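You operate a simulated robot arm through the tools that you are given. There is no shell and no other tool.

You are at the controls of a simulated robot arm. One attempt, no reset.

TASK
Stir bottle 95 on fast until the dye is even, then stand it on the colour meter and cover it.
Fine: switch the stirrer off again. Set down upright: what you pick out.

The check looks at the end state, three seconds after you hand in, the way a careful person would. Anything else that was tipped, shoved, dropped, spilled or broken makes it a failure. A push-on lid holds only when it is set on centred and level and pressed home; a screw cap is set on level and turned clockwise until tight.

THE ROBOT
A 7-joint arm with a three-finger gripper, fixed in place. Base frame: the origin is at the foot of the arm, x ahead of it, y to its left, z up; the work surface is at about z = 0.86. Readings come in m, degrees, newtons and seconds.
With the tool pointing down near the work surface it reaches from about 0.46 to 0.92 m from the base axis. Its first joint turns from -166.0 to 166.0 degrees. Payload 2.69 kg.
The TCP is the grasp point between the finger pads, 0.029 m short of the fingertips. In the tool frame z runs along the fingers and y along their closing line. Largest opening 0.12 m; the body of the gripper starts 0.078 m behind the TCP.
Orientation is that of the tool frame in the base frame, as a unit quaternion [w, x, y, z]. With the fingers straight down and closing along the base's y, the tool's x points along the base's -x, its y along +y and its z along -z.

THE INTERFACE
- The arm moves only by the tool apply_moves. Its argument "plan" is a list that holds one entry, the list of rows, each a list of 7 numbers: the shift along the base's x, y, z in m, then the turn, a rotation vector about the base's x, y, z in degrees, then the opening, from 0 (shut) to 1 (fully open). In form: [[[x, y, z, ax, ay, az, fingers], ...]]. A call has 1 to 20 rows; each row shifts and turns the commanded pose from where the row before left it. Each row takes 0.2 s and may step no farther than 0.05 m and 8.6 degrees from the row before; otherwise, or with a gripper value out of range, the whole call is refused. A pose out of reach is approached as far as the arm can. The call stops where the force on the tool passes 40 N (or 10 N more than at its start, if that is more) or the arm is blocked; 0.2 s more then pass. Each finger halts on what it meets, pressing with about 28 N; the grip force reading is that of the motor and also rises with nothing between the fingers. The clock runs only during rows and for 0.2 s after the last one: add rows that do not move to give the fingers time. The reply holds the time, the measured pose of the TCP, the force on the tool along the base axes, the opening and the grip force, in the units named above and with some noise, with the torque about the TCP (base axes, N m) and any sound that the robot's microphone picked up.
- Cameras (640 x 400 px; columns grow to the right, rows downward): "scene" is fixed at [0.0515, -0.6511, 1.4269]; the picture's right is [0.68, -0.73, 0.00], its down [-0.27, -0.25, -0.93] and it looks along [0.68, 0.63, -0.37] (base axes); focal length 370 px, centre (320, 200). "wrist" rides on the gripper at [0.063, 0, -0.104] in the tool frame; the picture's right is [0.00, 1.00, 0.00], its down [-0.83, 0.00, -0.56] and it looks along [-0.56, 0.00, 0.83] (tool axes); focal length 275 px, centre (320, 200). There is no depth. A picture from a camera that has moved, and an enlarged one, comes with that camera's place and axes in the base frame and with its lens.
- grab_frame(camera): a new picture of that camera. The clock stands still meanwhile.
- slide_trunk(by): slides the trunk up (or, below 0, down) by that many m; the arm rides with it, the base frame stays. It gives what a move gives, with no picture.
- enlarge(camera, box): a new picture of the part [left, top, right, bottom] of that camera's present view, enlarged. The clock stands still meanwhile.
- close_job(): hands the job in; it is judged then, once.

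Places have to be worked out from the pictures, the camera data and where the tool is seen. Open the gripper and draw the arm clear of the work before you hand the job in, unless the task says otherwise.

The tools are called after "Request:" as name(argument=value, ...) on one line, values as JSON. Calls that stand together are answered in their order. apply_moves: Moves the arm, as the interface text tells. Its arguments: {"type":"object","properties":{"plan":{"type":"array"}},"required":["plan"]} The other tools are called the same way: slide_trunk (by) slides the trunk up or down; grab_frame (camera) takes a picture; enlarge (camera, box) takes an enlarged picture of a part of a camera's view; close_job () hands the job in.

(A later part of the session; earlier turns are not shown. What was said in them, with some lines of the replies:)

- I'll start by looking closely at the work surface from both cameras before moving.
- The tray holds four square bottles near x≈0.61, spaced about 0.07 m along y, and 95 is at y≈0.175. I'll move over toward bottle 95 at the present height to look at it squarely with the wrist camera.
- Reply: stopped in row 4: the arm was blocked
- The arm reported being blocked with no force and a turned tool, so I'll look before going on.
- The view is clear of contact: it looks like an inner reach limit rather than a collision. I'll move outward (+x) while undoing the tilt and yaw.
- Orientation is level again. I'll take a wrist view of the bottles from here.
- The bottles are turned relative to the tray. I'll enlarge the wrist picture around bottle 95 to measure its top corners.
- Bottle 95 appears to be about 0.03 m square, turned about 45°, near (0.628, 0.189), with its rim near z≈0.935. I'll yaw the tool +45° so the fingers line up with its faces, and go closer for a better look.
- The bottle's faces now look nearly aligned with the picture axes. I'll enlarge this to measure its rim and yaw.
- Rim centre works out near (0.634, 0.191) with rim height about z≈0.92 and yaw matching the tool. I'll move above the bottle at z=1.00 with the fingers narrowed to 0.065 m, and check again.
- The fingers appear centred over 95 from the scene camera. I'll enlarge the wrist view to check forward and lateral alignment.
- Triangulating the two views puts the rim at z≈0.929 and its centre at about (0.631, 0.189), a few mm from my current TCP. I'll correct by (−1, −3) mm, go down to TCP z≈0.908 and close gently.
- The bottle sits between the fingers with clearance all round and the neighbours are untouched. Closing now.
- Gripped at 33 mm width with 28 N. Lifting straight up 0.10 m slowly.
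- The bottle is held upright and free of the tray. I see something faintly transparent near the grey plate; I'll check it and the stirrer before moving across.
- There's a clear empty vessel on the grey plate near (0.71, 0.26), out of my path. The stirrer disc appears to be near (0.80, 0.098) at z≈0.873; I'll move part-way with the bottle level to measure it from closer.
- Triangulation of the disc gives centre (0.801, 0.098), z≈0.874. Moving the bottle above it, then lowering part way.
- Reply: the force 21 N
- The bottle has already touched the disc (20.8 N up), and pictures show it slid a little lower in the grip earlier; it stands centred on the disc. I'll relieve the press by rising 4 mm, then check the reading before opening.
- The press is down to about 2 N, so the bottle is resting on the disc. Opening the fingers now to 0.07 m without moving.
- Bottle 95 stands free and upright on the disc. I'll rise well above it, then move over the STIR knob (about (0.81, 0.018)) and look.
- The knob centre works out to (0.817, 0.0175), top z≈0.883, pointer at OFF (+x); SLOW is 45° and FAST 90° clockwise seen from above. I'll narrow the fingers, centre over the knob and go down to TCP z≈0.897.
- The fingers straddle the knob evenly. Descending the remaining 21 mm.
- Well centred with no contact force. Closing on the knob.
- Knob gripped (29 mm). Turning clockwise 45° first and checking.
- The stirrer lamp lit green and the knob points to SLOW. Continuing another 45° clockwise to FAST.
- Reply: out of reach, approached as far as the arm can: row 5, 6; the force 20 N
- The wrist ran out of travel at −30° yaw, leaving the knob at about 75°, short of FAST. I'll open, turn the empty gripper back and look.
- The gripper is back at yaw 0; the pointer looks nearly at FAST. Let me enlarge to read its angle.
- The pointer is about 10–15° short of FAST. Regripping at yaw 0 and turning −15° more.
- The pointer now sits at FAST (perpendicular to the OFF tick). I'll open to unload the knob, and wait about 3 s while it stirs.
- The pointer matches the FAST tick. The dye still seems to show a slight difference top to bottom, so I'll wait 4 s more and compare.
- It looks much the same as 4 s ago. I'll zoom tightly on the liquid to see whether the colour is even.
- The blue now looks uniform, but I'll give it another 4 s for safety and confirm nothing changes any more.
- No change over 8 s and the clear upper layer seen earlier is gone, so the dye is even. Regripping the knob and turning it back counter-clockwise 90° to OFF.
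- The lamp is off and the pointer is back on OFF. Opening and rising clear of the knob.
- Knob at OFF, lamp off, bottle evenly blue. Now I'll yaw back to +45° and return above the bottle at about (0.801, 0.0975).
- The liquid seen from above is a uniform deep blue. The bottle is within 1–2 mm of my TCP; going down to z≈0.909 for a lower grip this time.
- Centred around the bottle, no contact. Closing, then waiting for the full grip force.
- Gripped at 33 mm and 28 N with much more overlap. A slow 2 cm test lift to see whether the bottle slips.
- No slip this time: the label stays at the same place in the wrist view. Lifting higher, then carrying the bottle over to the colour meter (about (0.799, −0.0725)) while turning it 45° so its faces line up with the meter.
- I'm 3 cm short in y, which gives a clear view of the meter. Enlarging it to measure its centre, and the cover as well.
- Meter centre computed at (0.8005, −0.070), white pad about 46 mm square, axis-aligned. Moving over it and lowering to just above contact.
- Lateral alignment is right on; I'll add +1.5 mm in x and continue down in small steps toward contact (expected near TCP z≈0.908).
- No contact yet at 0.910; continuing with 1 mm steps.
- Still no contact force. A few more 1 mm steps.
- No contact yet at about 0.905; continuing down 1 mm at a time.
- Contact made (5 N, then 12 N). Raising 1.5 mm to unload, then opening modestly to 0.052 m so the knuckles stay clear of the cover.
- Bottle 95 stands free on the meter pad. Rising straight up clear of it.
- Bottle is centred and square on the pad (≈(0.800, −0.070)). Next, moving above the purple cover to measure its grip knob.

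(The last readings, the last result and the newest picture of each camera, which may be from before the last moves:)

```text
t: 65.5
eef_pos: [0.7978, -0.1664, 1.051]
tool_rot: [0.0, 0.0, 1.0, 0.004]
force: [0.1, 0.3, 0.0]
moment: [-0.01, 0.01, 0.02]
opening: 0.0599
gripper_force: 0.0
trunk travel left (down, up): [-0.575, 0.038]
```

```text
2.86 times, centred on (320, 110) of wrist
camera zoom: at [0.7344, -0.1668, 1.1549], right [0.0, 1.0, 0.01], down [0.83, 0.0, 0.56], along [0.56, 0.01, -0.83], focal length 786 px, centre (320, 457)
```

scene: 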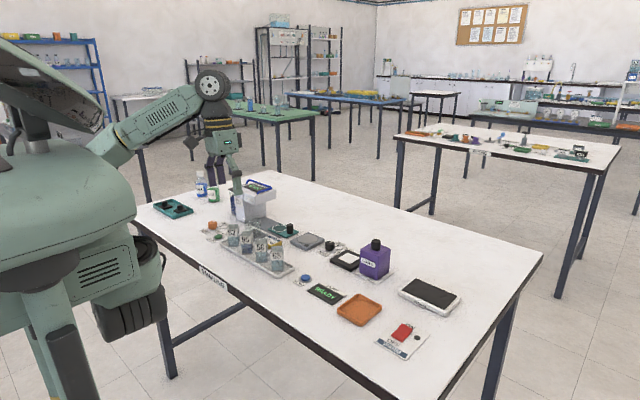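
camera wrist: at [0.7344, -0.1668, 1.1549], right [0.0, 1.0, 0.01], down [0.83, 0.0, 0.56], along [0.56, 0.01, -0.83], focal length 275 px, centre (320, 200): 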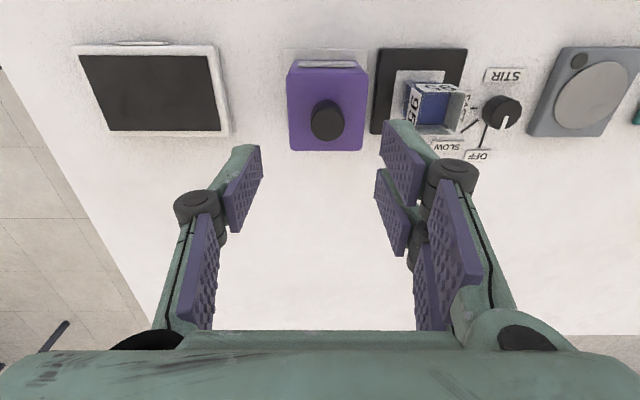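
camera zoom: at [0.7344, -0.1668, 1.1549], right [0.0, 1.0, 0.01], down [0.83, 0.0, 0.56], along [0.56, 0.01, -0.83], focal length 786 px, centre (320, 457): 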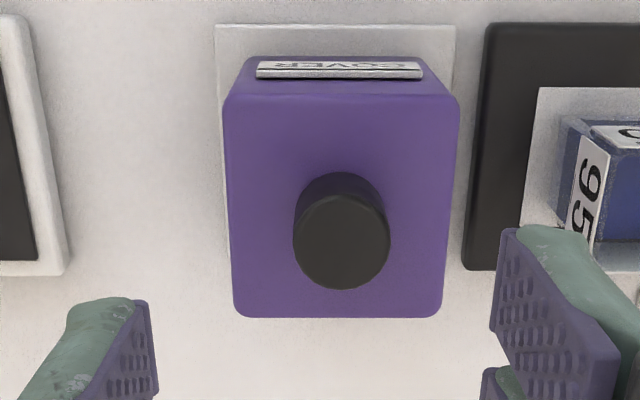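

The cover's top is at z≈0.937, centre (0.8005, −0.160), with its knob about 24.5 mm wide and topping at z≈0.959. I'll correct by (+3, +6) mm and lower to just above the knob to verify.

Request:
apply_moves(plan=[[[0.003, 0.006, -0.01, 0, 0, 0, 0.42], [0, 0, -0.015, 0, 0, 0, 0.42], [0, 0, -0.015, 0, 0, 0, 0.42], [0, 0, -0.01, 0, 0, 0, 0.42], [0, 0, 0, 0, 0, 0, 0.42]]])

Request:
grab_frame(camera="wrist")

Request:
enlarge(camera="wrist", box=[240, 60, 400, 220])

Request:
enlarge(camera="scene", box=[330, 200, 420, 280])

```text
t: 66.8
eef_pos: [0.7998, -0.1601, 0.9991]
tool_rot: [-0.001, 0.0, 1.0, 0.003]
force: [0.3, -0.3, 0.1]
moment: [0.0, 0.0, 0.03]
opening: 0.0501
gripper_force: 0.1
trunk travel left (down, up): [-0.575, 0.038]
```

```text
taken
camera wrist: at [0.7371, -0.1603, 1.1043], right [0.0, 1.0, 0.01], down [0.83, 0.0, 0.56], along [0.56, 0.01, -0.83], focal length 275 px, centre (320, 200)
```

wrist: 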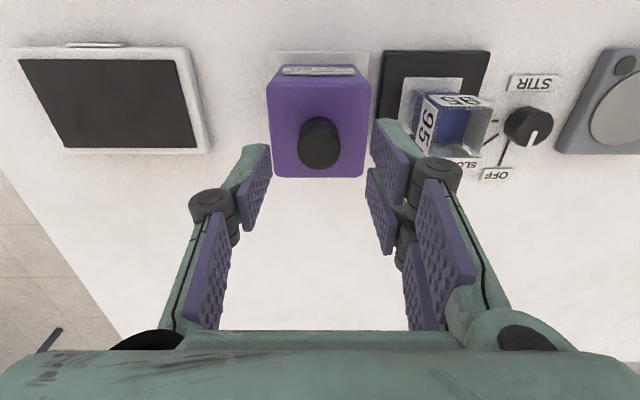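

```text
2.50 times, centred on (320, 140) of wrist
camera zoom: at [0.7371, -0.1603, 1.1043], right [0.0, 1.0, 0.01], down [0.83, 0.0, 0.56], along [0.56, 0.01, -0.83], focal length 688 px, centre (320, 350)
```

zoom: 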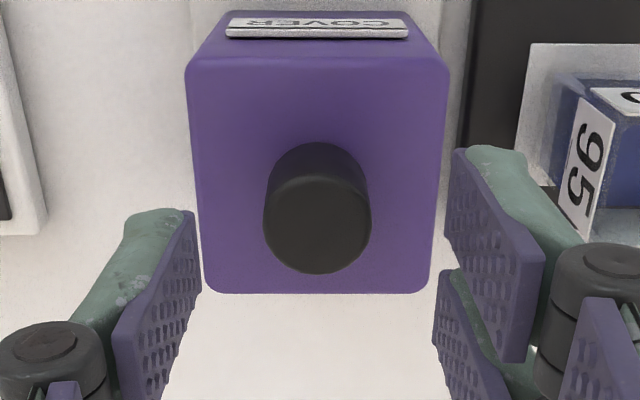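

```text
5.00 times, centred on (375, 240) of scene
camera zoom: at [0.0515, -0.6511, 1.4269], right [0.68, -0.73, 0.0], down [-0.27, -0.25, -0.93], along [0.68, 0.63, -0.37], focal length 1849 px, centre (45, 0)
```

zoom: 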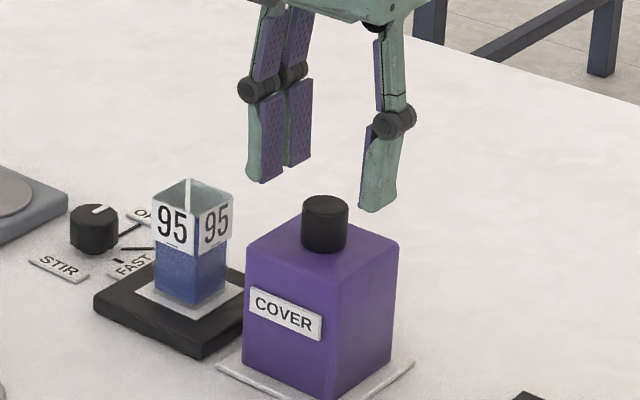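

Alignment over the knob is within about 1 mm. Lowering to TCP z≈0.972 so the tips end a few mm above the cover's top.

Request:
apply_moves(plan=[[[0, 0, -0.008, 0, 0, 0, 0.42], [0, 0, -0.008, 0, 0, 0, 0.42], [0, 0, -0.006, 0, 0, 0, 0.42], [0, 0, -0.004, 0, 0, 0, 0.42], [0, 0, 0, 0, 0, 0, 0.42]]])

Request:
enlarge(camera="scene", box=[350, 210, 410, 265])

Request:
enlarge(camera="wrist", box=[240, 80, 400, 240])

```text
t: 68.0
eef_pos: [0.7997, -0.158, 0.9741]
tool_rot: [0.001, 0.0, 1.0, 0.003]
force: [0.2, -1.1, -0.4]
moment: [0.0, 0.0, -0.02]
opening: 0.0504
gripper_force: 0.0
trunk travel left (down, up): [-0.575, 0.038]
```

```text
7.27 times, centred on (380, 238) of scene
camera zoom: at [0.0515, -0.6511, 1.4269], right [0.68, -0.73, 0.0], down [-0.27, -0.25, -0.93], along [0.68, 0.63, -0.37], focal length 2690 px, centre (-116, -73)
```

zoom: 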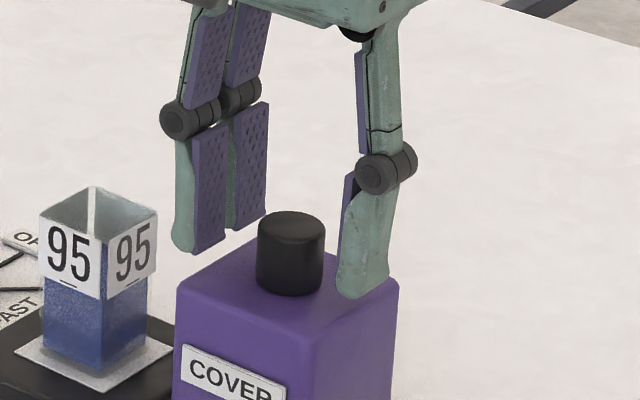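

```text
2.50 times, centred on (320, 160) of wrist
camera zoom: at [0.7372, -0.1597, 1.079], right [0.0, 1.0, 0.01], down [0.83, 0.0, 0.56], along [0.56, 0.01, -0.83], focal length 688 px, centre (320, 300)
```

zoom: 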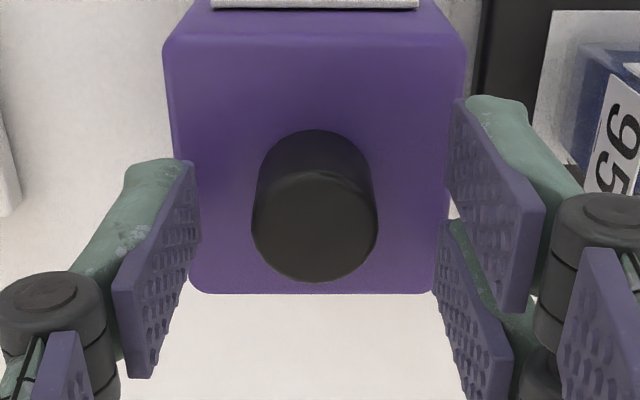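

Tips are still above the lid surface. Lowering 3 mm more, then closing on the knob.

Request:
apply_moves(plan=[[[0, 0, -0.003, 0, 0, 0, 0.42], [0, 0, 0, 0, 0, 0, 0.42]]])

Request:
apply_moves(plan=[[[0, 0, 0, 0, 0, 0, 0.3], [0, 0, 0, 0, 0, 0, 0.15], [0, 0, 0, 0, 0, 0, 0.0], [0, 0, 0, 0, 0, 0, 0.0], [0, 0, 0, 0, 0, 0, 0.0], [0, 0, 0, 0, 0, 0, 0.0]]])

Request:
grab_frame(camera="wrist")

```text
t: 68.5
eef_pos: [0.7992, -0.1588, 0.9722]
tool_rot: [0.001, 0.0, 1.0, 0.003]
force: [-1.0, -0.1, 0.2]
moment: [0.01, 0.05, -0.01]
opening: 0.0506
gripper_force: 0.1
trunk travel left (down, up): [-0.575, 0.038]
```

```text
t: 70.0
eef_pos: [0.8, -0.1593, 0.9713]
tool_rot: [0.0, 0.001, 1.0, 0.003]
force: [0.1, -0.2, 1.2]
moment: [-0.03, 0.0, -0.02]
opening: 0.0227
gripper_force: 27.7
trunk travel left (down, up): [-0.575, 0.038]
```

```text
taken
camera wrist: at [0.7371, -0.16, 1.076], right [0.0, 1.0, 0.01], down [0.83, 0.0, 0.56], along [0.56, 0.01, -0.83], focal length 275 px, centre (320, 200)
```

wrist: 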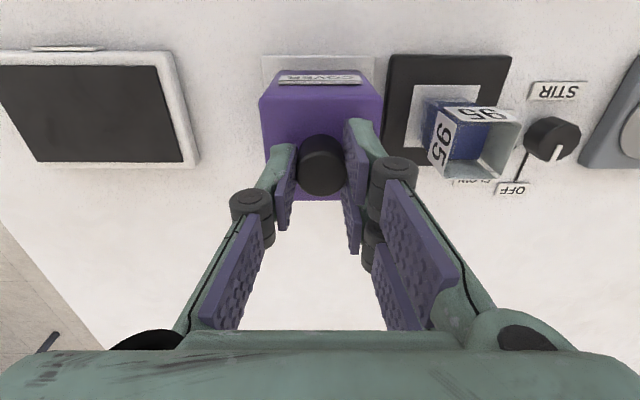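

Knob gripped (22.7 mm, 28 N). Slow 2 cm test lift to check that the cover comes along without slipping.

Request:
apply_moves(plan=[[[0, 0, 0.002, 0, 0, 0, 0.0], [0, 0, 0.004, 0, 0, 0, 0.0], [0, 0, 0.005, 0, 0, 0, 0.0], [0, 0, 0.005, 0, 0, 0, 0.0], [0, 0, 0.004, 0, 0, 0, 0.0], [0, 0, 0, 0, 0, 0, 0.0]]])

Request:
grab_frame(camera="wrist")

Request:
enlarge(camera="scene", box=[330, 190, 430, 285])

```text
t: 71.3
eef_pos: [0.8008, -0.1595, 0.9919]
tool_rot: [0.001, 0.001, 1.0, 0.003]
force: [0.1, -0.2, -0.4]
moment: [0.02, 0.03, 0.0]
opening: 0.023
gripper_force: 27.9
trunk travel left (down, up): [-0.575, 0.038]
```

```text
taken
camera wrist: at [0.7371, -0.1598, 1.0961], right [0.0, 1.0, 0.01], down [0.83, 0.0, 0.56], along [0.56, 0.01, -0.83], focal length 275 px, centre (320, 200)
```

wrist: 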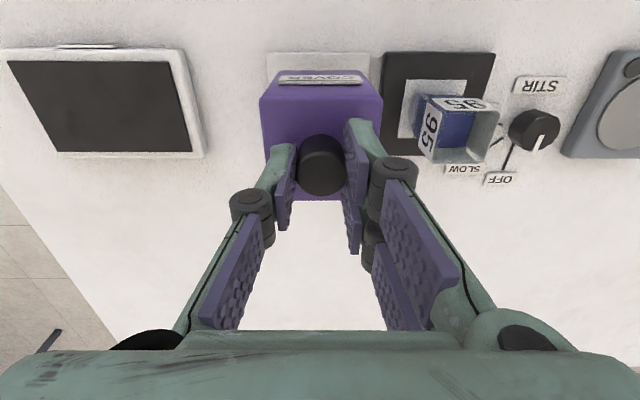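

```text
4.21 times, centred on (380, 238) of scene
camera zoom: at [0.0515, -0.6511, 1.4269], right [0.68, -0.73, 0.0], down [-0.27, -0.25, -0.93], along [0.68, 0.63, -0.37], focal length 1557 px, centre (67, 42)
```

zoom: 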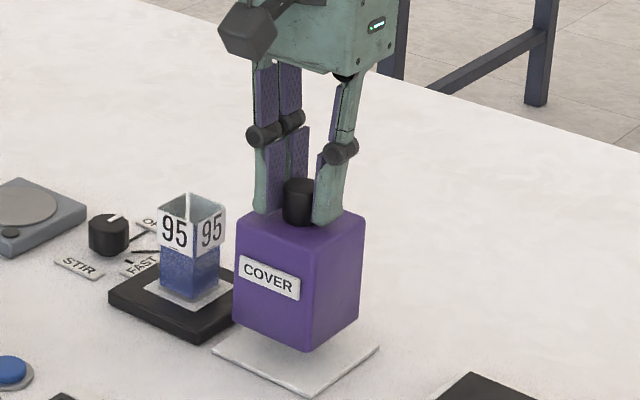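

The cover lifts cleanly with no slip. Raising it until its bottom is well above the bottle's rim.

Request:
apply_moves(plan=[[[0, 0, 0.008, 0, 0, 0, 0.0], [0, 0, 0.014, 0, 0, 0, 0.0], [0, 0, 0.018, 0, 0, 0, 0.0], [0, 0, 0.018, 0, 0, 0, 0.0], [0, 0, 0.014, 0, 0, 0, 0.0], [0, 0, 0.008, 0, 0, 0, 0.0], [0, 0, 0, 0, 0, 0, 0.0]]])

Request:
grab_frame(camera="wrist")

Request:
enlarge(camera="scene", box=[310, 150, 430, 285])

```text
t: 73.0
eef_pos: [0.801, -0.1579, 1.0722]
tool_rot: [0.0, -0.001, 1.0, 0.002]
force: [-0.6, 0.1, -1.0]
moment: [-0.03, -0.01, -0.03]
opening: 0.0227
gripper_force: 27.7
trunk travel left (down, up): [-0.575, 0.038]
```

```text
taken
camera wrist: at [0.737, -0.1601, 1.1766], right [0.0, 1.0, 0.01], down [0.83, 0.0, 0.56], along [0.56, 0.01, -0.83], focal length 275 px, centre (320, 200)
```

wrist: 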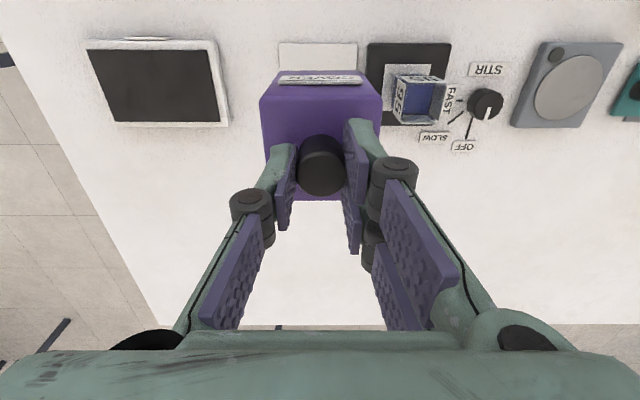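

```text
2.96 times, centred on (370, 218) of scene
camera zoom: at [0.0515, -0.6511, 1.4269], right [0.68, -0.73, 0.0], down [-0.27, -0.25, -0.93], along [0.68, 0.63, -0.37], focal length 1096 px, centre (172, 148)
```

zoom: 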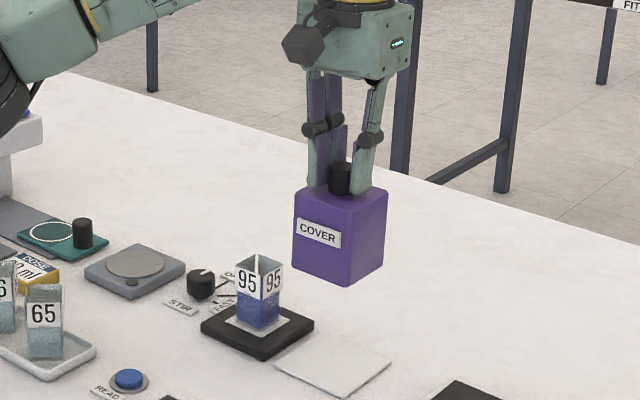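

Cover is held level with its bottom near z≈0.965, above the bottle rim (0.934). Moving +0.0895 m in y so it's centred over the bottle.

Request:
apply_moves(plan=[[[0, 0.004, 0, 0, 0, 0, 0.0], [0, 0.008, 0, 0, 0, 0, 0.0], [0, 0.012, 0, 0, 0, 0, 0.0], [0, 0.014, 0, 0, 0, 0, 0.0], [0, 0.014, 0, 0, 0, 0, 0.0], [0, 0.014, 0, 0, 0, 0, 0.0], [0, 0.012, 0, 0, 0, 0, 0.0], [0, 0.0075, 0, 0, 0, 0, 0.0], [0, 0.004, 0, 0, 0, 0, 0.0], [0, 0, 0, 0, 0, 0, 0.0], [0, 0, 0, 0, 0, 0, 0.0]]])

Request:
grab_frame(camera="wrist")

Request:
enlarge(camera="scene", box=[310, 180, 410, 275])

```text
t: 75.3
eef_pos: [0.7996, -0.0688, 1.072]
tool_rot: [0.0, 0.0, 1.0, 0.004]
force: [-0.3, 0.6, -0.7]
moment: [-0.01, 0.0, -0.01]
opening: 0.0227
gripper_force: 28.1
trunk travel left (down, up): [-0.575, 0.038]
```

```text
taken
camera wrist: at [0.7368, -0.0705, 1.176], right [0.0, 1.0, 0.01], down [0.83, 0.0, 0.56], along [0.56, 0.01, -0.83], focal length 275 px, centre (320, 200)
```

wrist: 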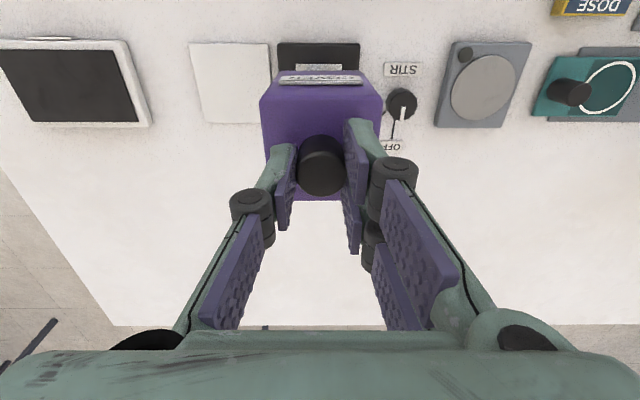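

```text
4.21 times, centred on (360, 228) of scene
camera zoom: at [0.0515, -0.6511, 1.4269], right [0.68, -0.73, 0.0], down [-0.27, -0.25, -0.93], along [0.68, 0.63, -0.37], focal length 1557 px, centre (152, 84)
```

zoom: 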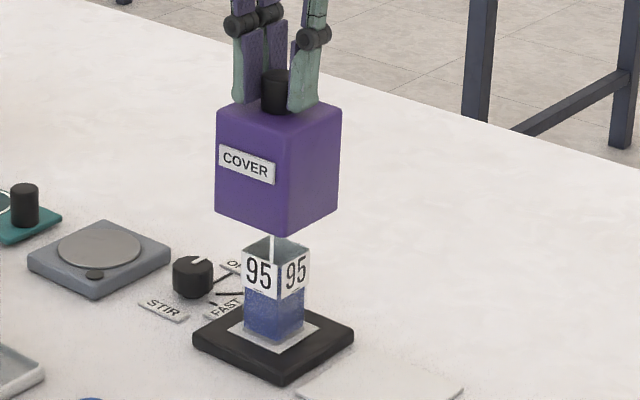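

Seen from the scene camera the cover is centred over the bottle to within about 1 mm. Lowering until the cover's bottom is just above the rim, then checking again.

Request:
apply_moves(plan=[[[0, 0, -0.006, 0, 0, 0, 0.0], [0, 0, -0.008, 0, 0, 0, 0.0], [0, 0, -0.008, 0, 0, 0, 0.0], [0, 0, -0.004, 0, 0, 0, 0.0], [0, 0, 0, 0, 0, 0, 0.0]]])

Request:
enlarge(camera="scene", box=[325, 205, 395, 275])

Request:
enlarge(camera="wrist", box=[240, 30, 400, 220])

```text
t: 76.5
eef_pos: [0.8, -0.0697, 1.0453]
tool_rot: [0.0, 0.0, 1.0, 0.004]
force: [0.5, -0.2, -0.5]
moment: [0.01, 0.04, 0.01]
opening: 0.0229
gripper_force: 28.0
trunk travel left (down, up): [-0.575, 0.038]
```

```text
5.71 times, centred on (360, 240) of scene
camera zoom: at [0.0515, -0.6511, 1.4269], right [0.68, -0.73, 0.0], down [-0.27, -0.25, -0.93], along [0.68, 0.63, -0.37], focal length 2114 px, centre (91, -29)
```

zoom: 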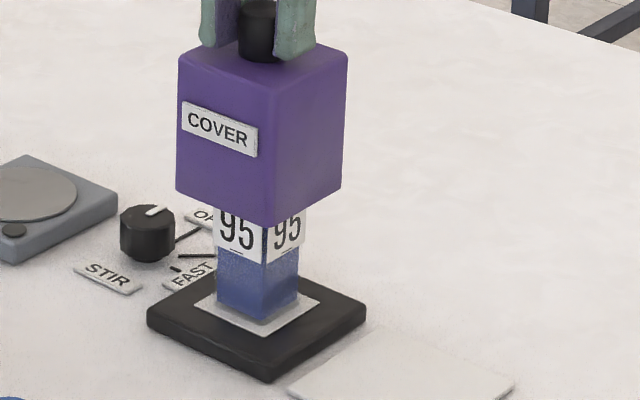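

```text
2.11 times, centred on (320, 125) of wrist
camera zoom: at [0.7369, -0.0705, 1.1501], right [0.0, 1.0, 0.01], down [0.83, 0.0, 0.56], along [0.56, 0.01, -0.83], focal length 580 px, centre (320, 358)
```

zoom: 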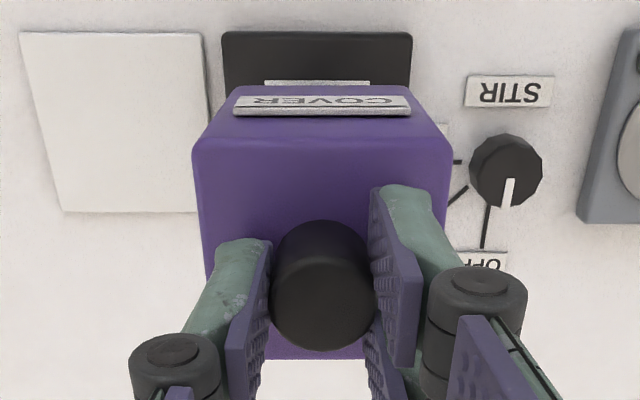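

Everything lines up (cover ≈(0.7995, −0.070), bottle ≈(0.800, −0.070)). Lowering 8 mm in 2 mm rows past the rim and watching the force.

Request:
apply_moves(plan=[[[0, 0, -0.002, 0, 0, 0, 0.0], [0, 0, -0.002, 0, 0, 0, 0.0], [0, 0, -0.002, 0, 0, 0, 0.0], [0, 0, -0.002, 0, 0, 0, 0.0]]])

Request:
apply_moves(plan=[[[0, 0, -0.002, 0, 0, 0, 0.0], [0, 0, -0.002, 0, 0, 0, 0.0], [0, 0, -0.002, 0, 0, 0, 0.0]]])

Request:
enlarge(camera="scene", box=[325, 205, 395, 275])

```text
t: 77.5
eef_pos: [0.8, -0.0687, 1.0378]
tool_rot: [0.0, 0.0, 1.0, 0.004]
force: [0.0, 0.3, -0.8]
moment: [0.0, 0.0, -0.01]
opening: 0.0226
gripper_force: 27.9
trunk travel left (down, up): [-0.575, 0.038]
```

```text
t: 78.3
eef_pos: [0.8003, -0.0701, 1.0312]
tool_rot: [0.0, 0.0, 1.0, 0.003]
force: [0.3, -0.1, -0.4]
moment: [0.0, 0.0, 0.02]
opening: 0.0227
gripper_force: 28.0
trunk travel left (down, up): [-0.575, 0.038]
```

```text
5.71 times, centred on (360, 240) of scene
camera zoom: at [0.0515, -0.6511, 1.4269], right [0.68, -0.73, 0.0], down [-0.27, -0.25, -0.93], along [0.68, 0.63, -0.37], focal length 2114 px, centre (91, -29)
```

zoom: 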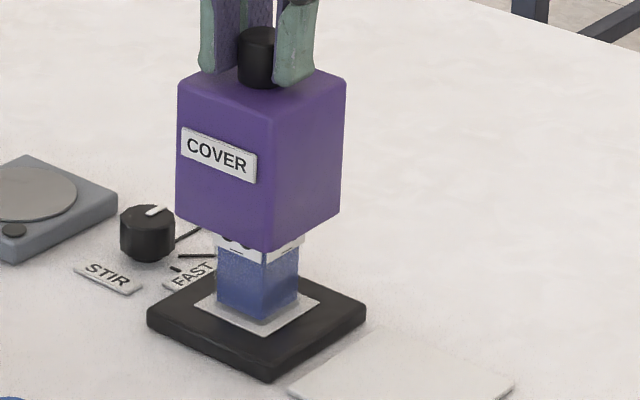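

The cover is sliding down around the bottle with no contact force. Continuing down in 4 mm rows to about 1 cm above the meter.

Request:
apply_moves(plan=[[[0, 0, -0.004, 0, 0, 0, 0.0], [0, 0, -0.004, 0, 0, 0, 0.0], [0, 0, -0.004, 0, 0, 0, 0.0], [0, 0, -0.004, 0, 0, 0, 0.0], [0, 0, -0.004, 0, 0, 0, 0.0]]])

Request:
apply_moves(plan=[[[0, 0, -0.004, 0, 0, 0, 0.0], [0, 0, -0.004, 0, 0, 0, 0.0], [0, 0, -0.004, 0, 0, 0, 0.0], [0, 0, -0.004, 0, 0, 0, 0.0], [0, 0, -0.003, 0, 0, 0, 0.0]]])

Request:
enlarge(camera="scene", box=[325, 205, 395, 275])

```text
t: 79.5
eef_pos: [0.8013, -0.0691, 1.012]
tool_rot: [0.0, 0.001, 1.0, 0.004]
force: [0.5, -0.2, -0.9]
moment: [0.02, -0.04, 0.01]
opening: 0.0224
gripper_force: 27.7
trunk travel left (down, up): [-0.575, 0.038]
```

```text
t: 80.8
eef_pos: [0.8003, -0.0706, 0.9925]
tool_rot: [0.0, -0.001, 1.0, 0.003]
force: [0.5, -0.8, -0.1]
moment: [-0.01, -0.02, -0.03]
opening: 0.0227
gripper_force: 27.6
trunk travel left (down, up): [-0.575, 0.038]
```

```text
5.71 times, centred on (360, 240) of scene
camera zoom: at [0.0515, -0.6511, 1.4269], right [0.68, -0.73, 0.0], down [-0.27, -0.25, -0.93], along [0.68, 0.63, -0.37], focal length 2114 px, centre (91, -29)
```

zoom: 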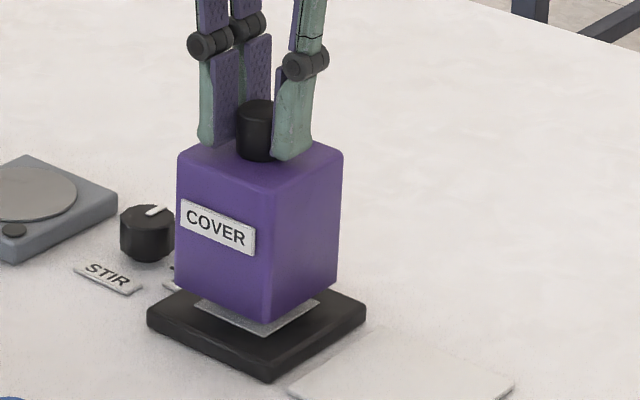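

About 1.5 cm left. Lowering 10 mm in 2 mm rows, then 1 mm steps to contact.

Request:
apply_moves(plan=[[[0, 0, -0.002, 0, 0, 0, 0.0], [0, 0, -0.002, 0, 0, 0, 0.0], [0, 0, -0.002, 0, 0, 0, 0.0], [0, 0, -0.002, 0, 0, 0, 0.0], [0, 0, -0.002, 0, 0, 0, 0.0]]])

Request:
apply_moves(plan=[[[0, 0, -0.001, 0, 0, 0, 0.0], [0, 0, -0.001, 0, 0, 0, 0.0]]])

Request:
apply_moves(plan=[[[0, 0, -0.001, 0, 0, 0, 0.0], [0, 0, -0.001, 0, 0, 0, 0.0]]])

```text
t: 82.0
eef_pos: [0.7999, -0.0699, 0.9826]
tool_rot: [0.0, 0.0, 1.0, 0.004]
force: [0.3, -0.1, -0.7]
moment: [0.01, -0.06, 0.05]
opening: 0.0228
gripper_force: 28.3
trunk travel left (down, up): [-0.575, 0.038]
```

```text
t: 82.5
eef_pos: [0.7994, -0.0705, 0.9811]
tool_rot: [0.0, 0.001, 1.0, 0.003]
force: [0.3, 0.4, -1.1]
moment: [0.02, 0.0, 0.02]
opening: 0.0227
gripper_force: 27.8
trunk travel left (down, up): [-0.575, 0.038]
```

```text
t: 83.2
eef_pos: [0.7986, -0.0691, 0.9792]
tool_rot: [0.001, 0.001, 1.0, 0.002]
force: [1.6, 0.1, 6.6]
moment: [-0.1, 0.02, 0.02]
opening: 0.0227
gripper_force: 28.0
trunk travel left (down, up): [-0.575, 0.038]
```

First contact (6.6 N) at about z=0.979. Checking that the cover is sitting flat on the meter.

Request:
enlarge(camera="scene", box=[325, 205, 395, 275])

Request:
enlarge(camera="wrist", box=[220, 30, 420, 220])

```text
5.71 times, centred on (360, 240) of scene
camera zoom: at [0.0515, -0.6511, 1.4269], right [0.68, -0.73, 0.0], down [-0.27, -0.25, -0.93], along [0.68, 0.63, -0.37], focal length 2114 px, centre (91, -29)
```

zoom: 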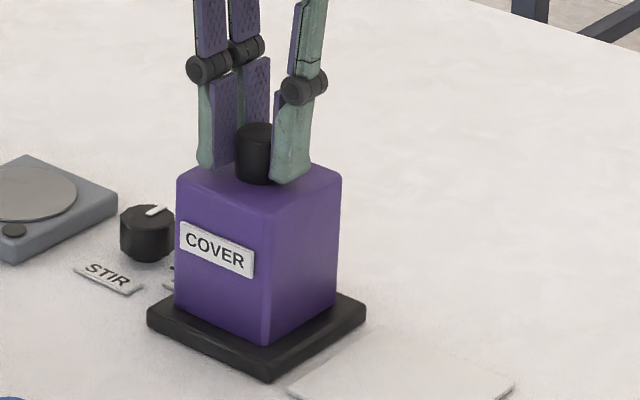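

```text
2.11 times, centred on (320, 125) of wrist
camera zoom: at [0.7365, -0.0705, 1.084], right [-0.01, 1.0, 0.01], down [0.83, 0.0, 0.56], along [0.56, 0.01, -0.83], focal length 580 px, centre (320, 358)
```

zoom: 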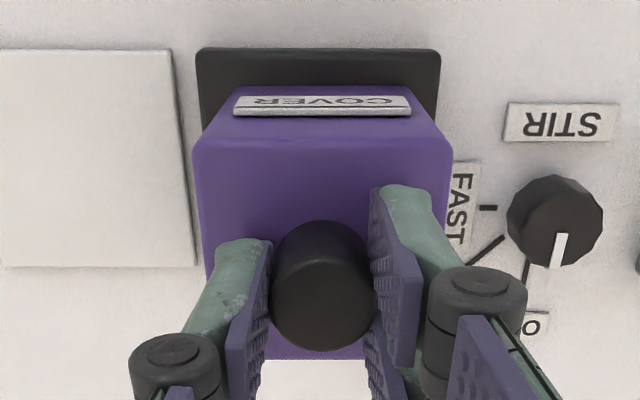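

It sits flat, covering the whole white pad. A slight further press to make sure it is home, then I'll check the force.

Request:
apply_moves(plan=[[[0, 0, -0.001, 0, 0, 0, 0.0], [0, 0, -0.0005, 0, 0, 0, 0.0], [0, 0, 0, 0, 0, 0, 0.0]]])

```text
t: 84.0
eef_pos: [0.7998, -0.0694, 0.9802]
tool_rot: [0.002, 0.001, 1.0, 0.003]
force: [6.1, 3.3, 22.3]
moment: [0.06, -0.16, 0.01]
opening: 0.0227
gripper_force: 28.0
trunk travel left (down, up): [-0.575, 0.038]
```

Firm contact (22 N, no further travel): it is seated. Unloading by 2.5 mm, then opening the fingers.

Request:
apply_moves(plan=[[[0, 0, 0.0015, 0, 0, 0, 0.0], [0, 0, 0.001, 0, 0, 0, 0.0], [0, 0, 0, 0, 0, 0, 0.0]]])

Request:
apply_moves(plan=[[[0, 0, 0, 0, 0, 0, 0.2], [0, 0, 0, 0, 0, 0, 0.3], [0, 0, 0, 0, 0, 0, 0.42], [0, 0, 0, 0, 0, 0, 0.42]]])

Request:
enlarge(camera="scene", box=[325, 205, 395, 275])

Request:
grab_frame(camera="wrist")

```text
t: 84.8
eef_pos: [0.8001, -0.07, 0.9802]
tool_rot: [-0.001, 0.0, 1.0, 0.004]
force: [-0.8, 1.4, 4.6]
moment: [0.03, -0.2, 0.09]
opening: 0.0227
gripper_force: 28.4
trunk travel left (down, up): [-0.575, 0.038]
```

```text
t: 85.8
eef_pos: [0.7993, -0.0706, 0.9794]
tool_rot: [0.0, 0.0, 1.0, 0.004]
force: [-0.5, -0.7, -0.2]
moment: [0.01, 0.02, -0.01]
opening: 0.0504
gripper_force: 0.2
trunk travel left (down, up): [-0.575, 0.038]
```

```text
5.71 times, centred on (360, 240) of scene
camera zoom: at [0.0515, -0.6511, 1.4269], right [0.68, -0.73, 0.0], down [-0.27, -0.25, -0.93], along [0.68, 0.63, -0.37], focal length 2114 px, centre (91, -29)
```

zoom: 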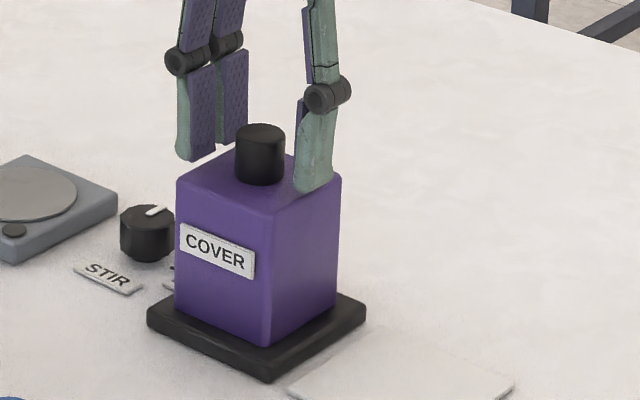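

```text
taken
camera wrist: at [0.7367, -0.0705, 1.0838], right [0.0, 1.0, 0.01], down [0.83, 0.0, 0.56], along [0.56, 0.01, -0.83], focal length 275 px, centre (320, 200)
```

wrist: 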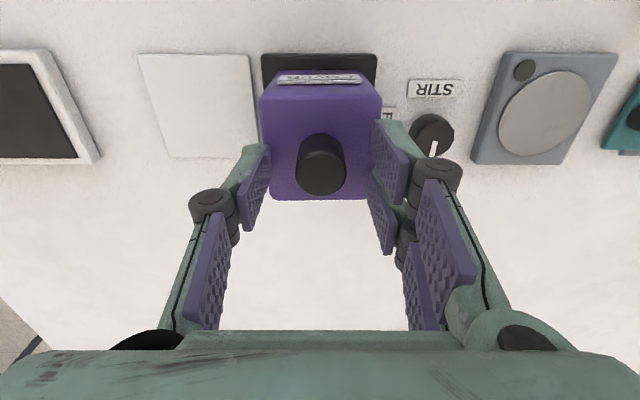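

The cover stands by itself, flat on the meter, and the stirrer lamp is off. Rising straight up and drawing the arm back, then a final look over the whole bench.

Request:
apply_moves(plan=[[[0, 0, 0.01, 0, 0, 0, 0.42], [0, 0, 0.02, 0, 0, 0, 0.42], [0, 0, 0.03, 0, 0, 0, 0.42], [0, 0, 0.03, 0, 0, 0, 0.42], [0, 0, 0.03, 0, 0, 0, 0.6], [-0.03, 0, 0.01, 0, 0, 0, 0.8], [-0.04, 0, 0, 0, 0, 0, 1], [-0.04, 0, 0, 0, 0, 0, 1], [-0.04, 0, 0, 0, 0, 0, 1], [-0.03, 0, 0, 0, 0, 0, 1], [0, 0, 0, 0, 0, 0, 1]]])

Request:
grab_frame(camera="scene")

Request:
enlarge(camera="scene", box=[220, 190, 410, 300])

Request:
grab_frame(camera="wrist")

```text
t: 88.2
eef_pos: [0.6197, -0.0693, 1.1084]
tool_rot: [0.0, 0.0, 1.0, 0.004]
force: [-0.4, -0.9, -0.5]
moment: [-0.03, 0.0, 0.04]
opening: 0.1201
gripper_force: 0.1
trunk travel left (down, up): [-0.575, 0.038]
```

```text
taken
```

scene: 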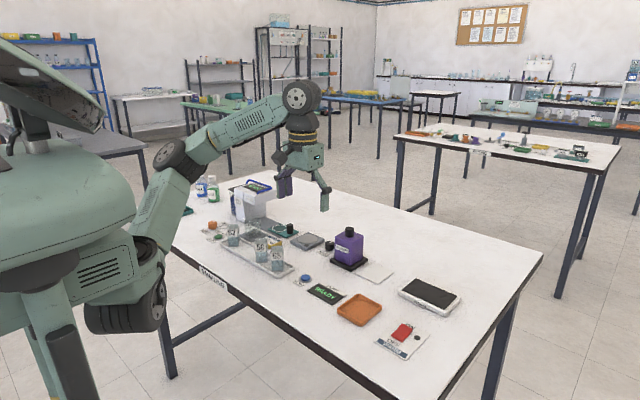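

```text
3.37 times, centred on (315, 245) of scene
camera zoom: at [0.0515, -0.6511, 1.4269], right [0.68, -0.73, 0.0], down [-0.27, -0.25, -0.93], along [0.68, 0.63, -0.37], focal length 1246 px, centre (337, 48)
```

zoom: 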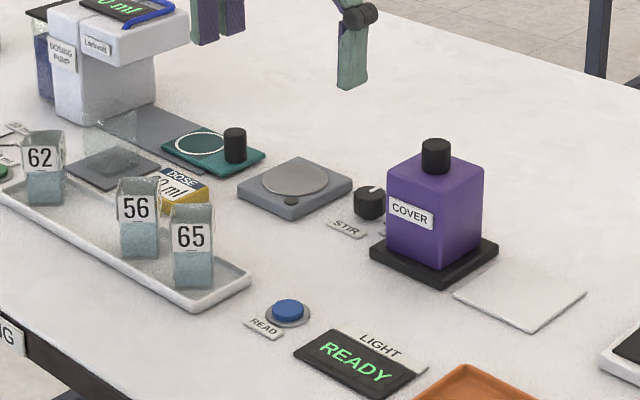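

```text
taken
camera wrist: at [0.5568, -0.0696, 1.2128], right [0.0, 1.0, 0.01], down [0.83, 0.0, 0.56], along [0.56, 0.01, -0.83], focal length 275 px, centre (320, 200)
```

wrist: 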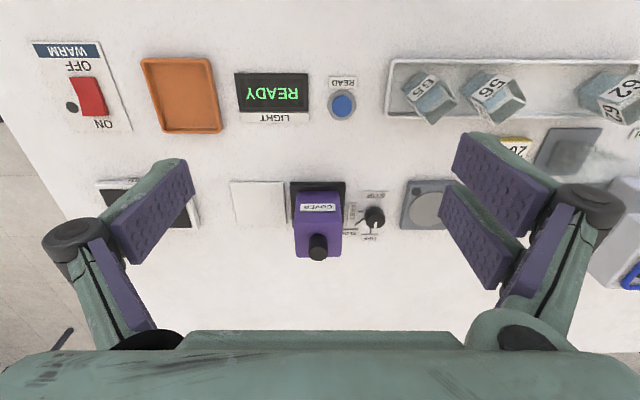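

All other items are where they were. One last check on the STIR knob pointer and lamp before handing in.

Request:
enlarge(camera="wrist", box=[280, 170, 440, 270])

Request:
enlarge(camera="scene", box=[290, 225, 380, 275])

```text
4.00 times, centred on (360, 220) of wrist
camera zoom: at [0.5568, -0.0696, 1.2128], right [0.0, 1.0, 0.01], down [0.83, 0.0, 0.56], along [0.56, 0.01, -0.83], focal length 1101 px, centre (160, 120)
```

zoom: 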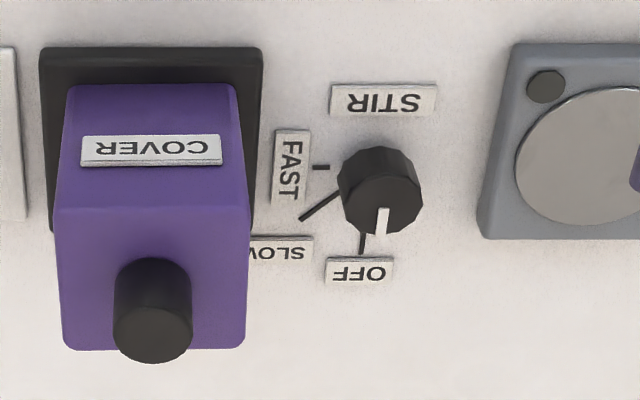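

```text
7.11 times, centred on (335, 250) of scene
camera zoom: at [0.0515, -0.6511, 1.4269], right [0.68, -0.73, 0.0], down [-0.27, -0.25, -0.93], along [0.68, 0.63, -0.37], focal length 2630 px, centre (213, -156)
```

zoom: 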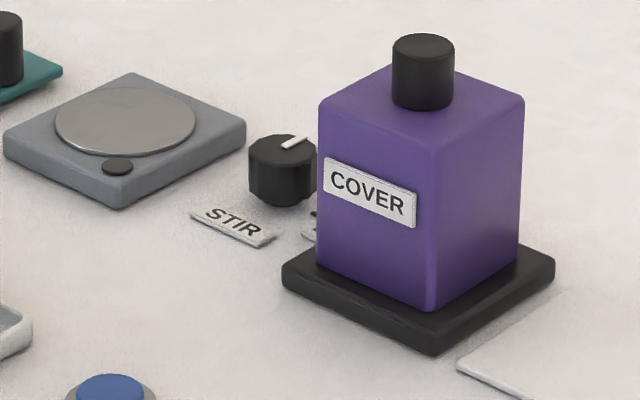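

The knob points at OFF and the lamp is dark. The cover stands level and centred on the colour meter over bottle 95, nothing else has moved, and the gripper is open and clear. Handing in.

Request:
close_job()

```text
The job is handed in.
```

I stirred bottle 95 on FAST until the dye looked even, stood it upright on the colour meter and covered it. The job is handed in, and I don't have the check's result.

- **Stirring:** The knob was on FAST for about 12 s. The last three looks, about 4 s apart, showed no change, and afterwards the liquid looked uniformly blue from above. I then turned the knob back to OFF, and the stirrer lamp is dark.
- **On the meter:** The bottle is centred on the white pad with its faces squared to it. The purple cover went down around it without touching and was pressed home. It sits level and hides the whole pad.
- **Slip:** On the first lift out of the tray, the bottle slid about 3.5 cm down in the grip. When I set it on the stirrer, I pressed it down with about 20 N. It stayed upright and I saw nothing spilled. I gripped it lower for the second lift and it did not slip.
- **Rest of the bench:** The other bottles and devices look as they were in the final pictures. The gripper is open and the arm is drawn back.
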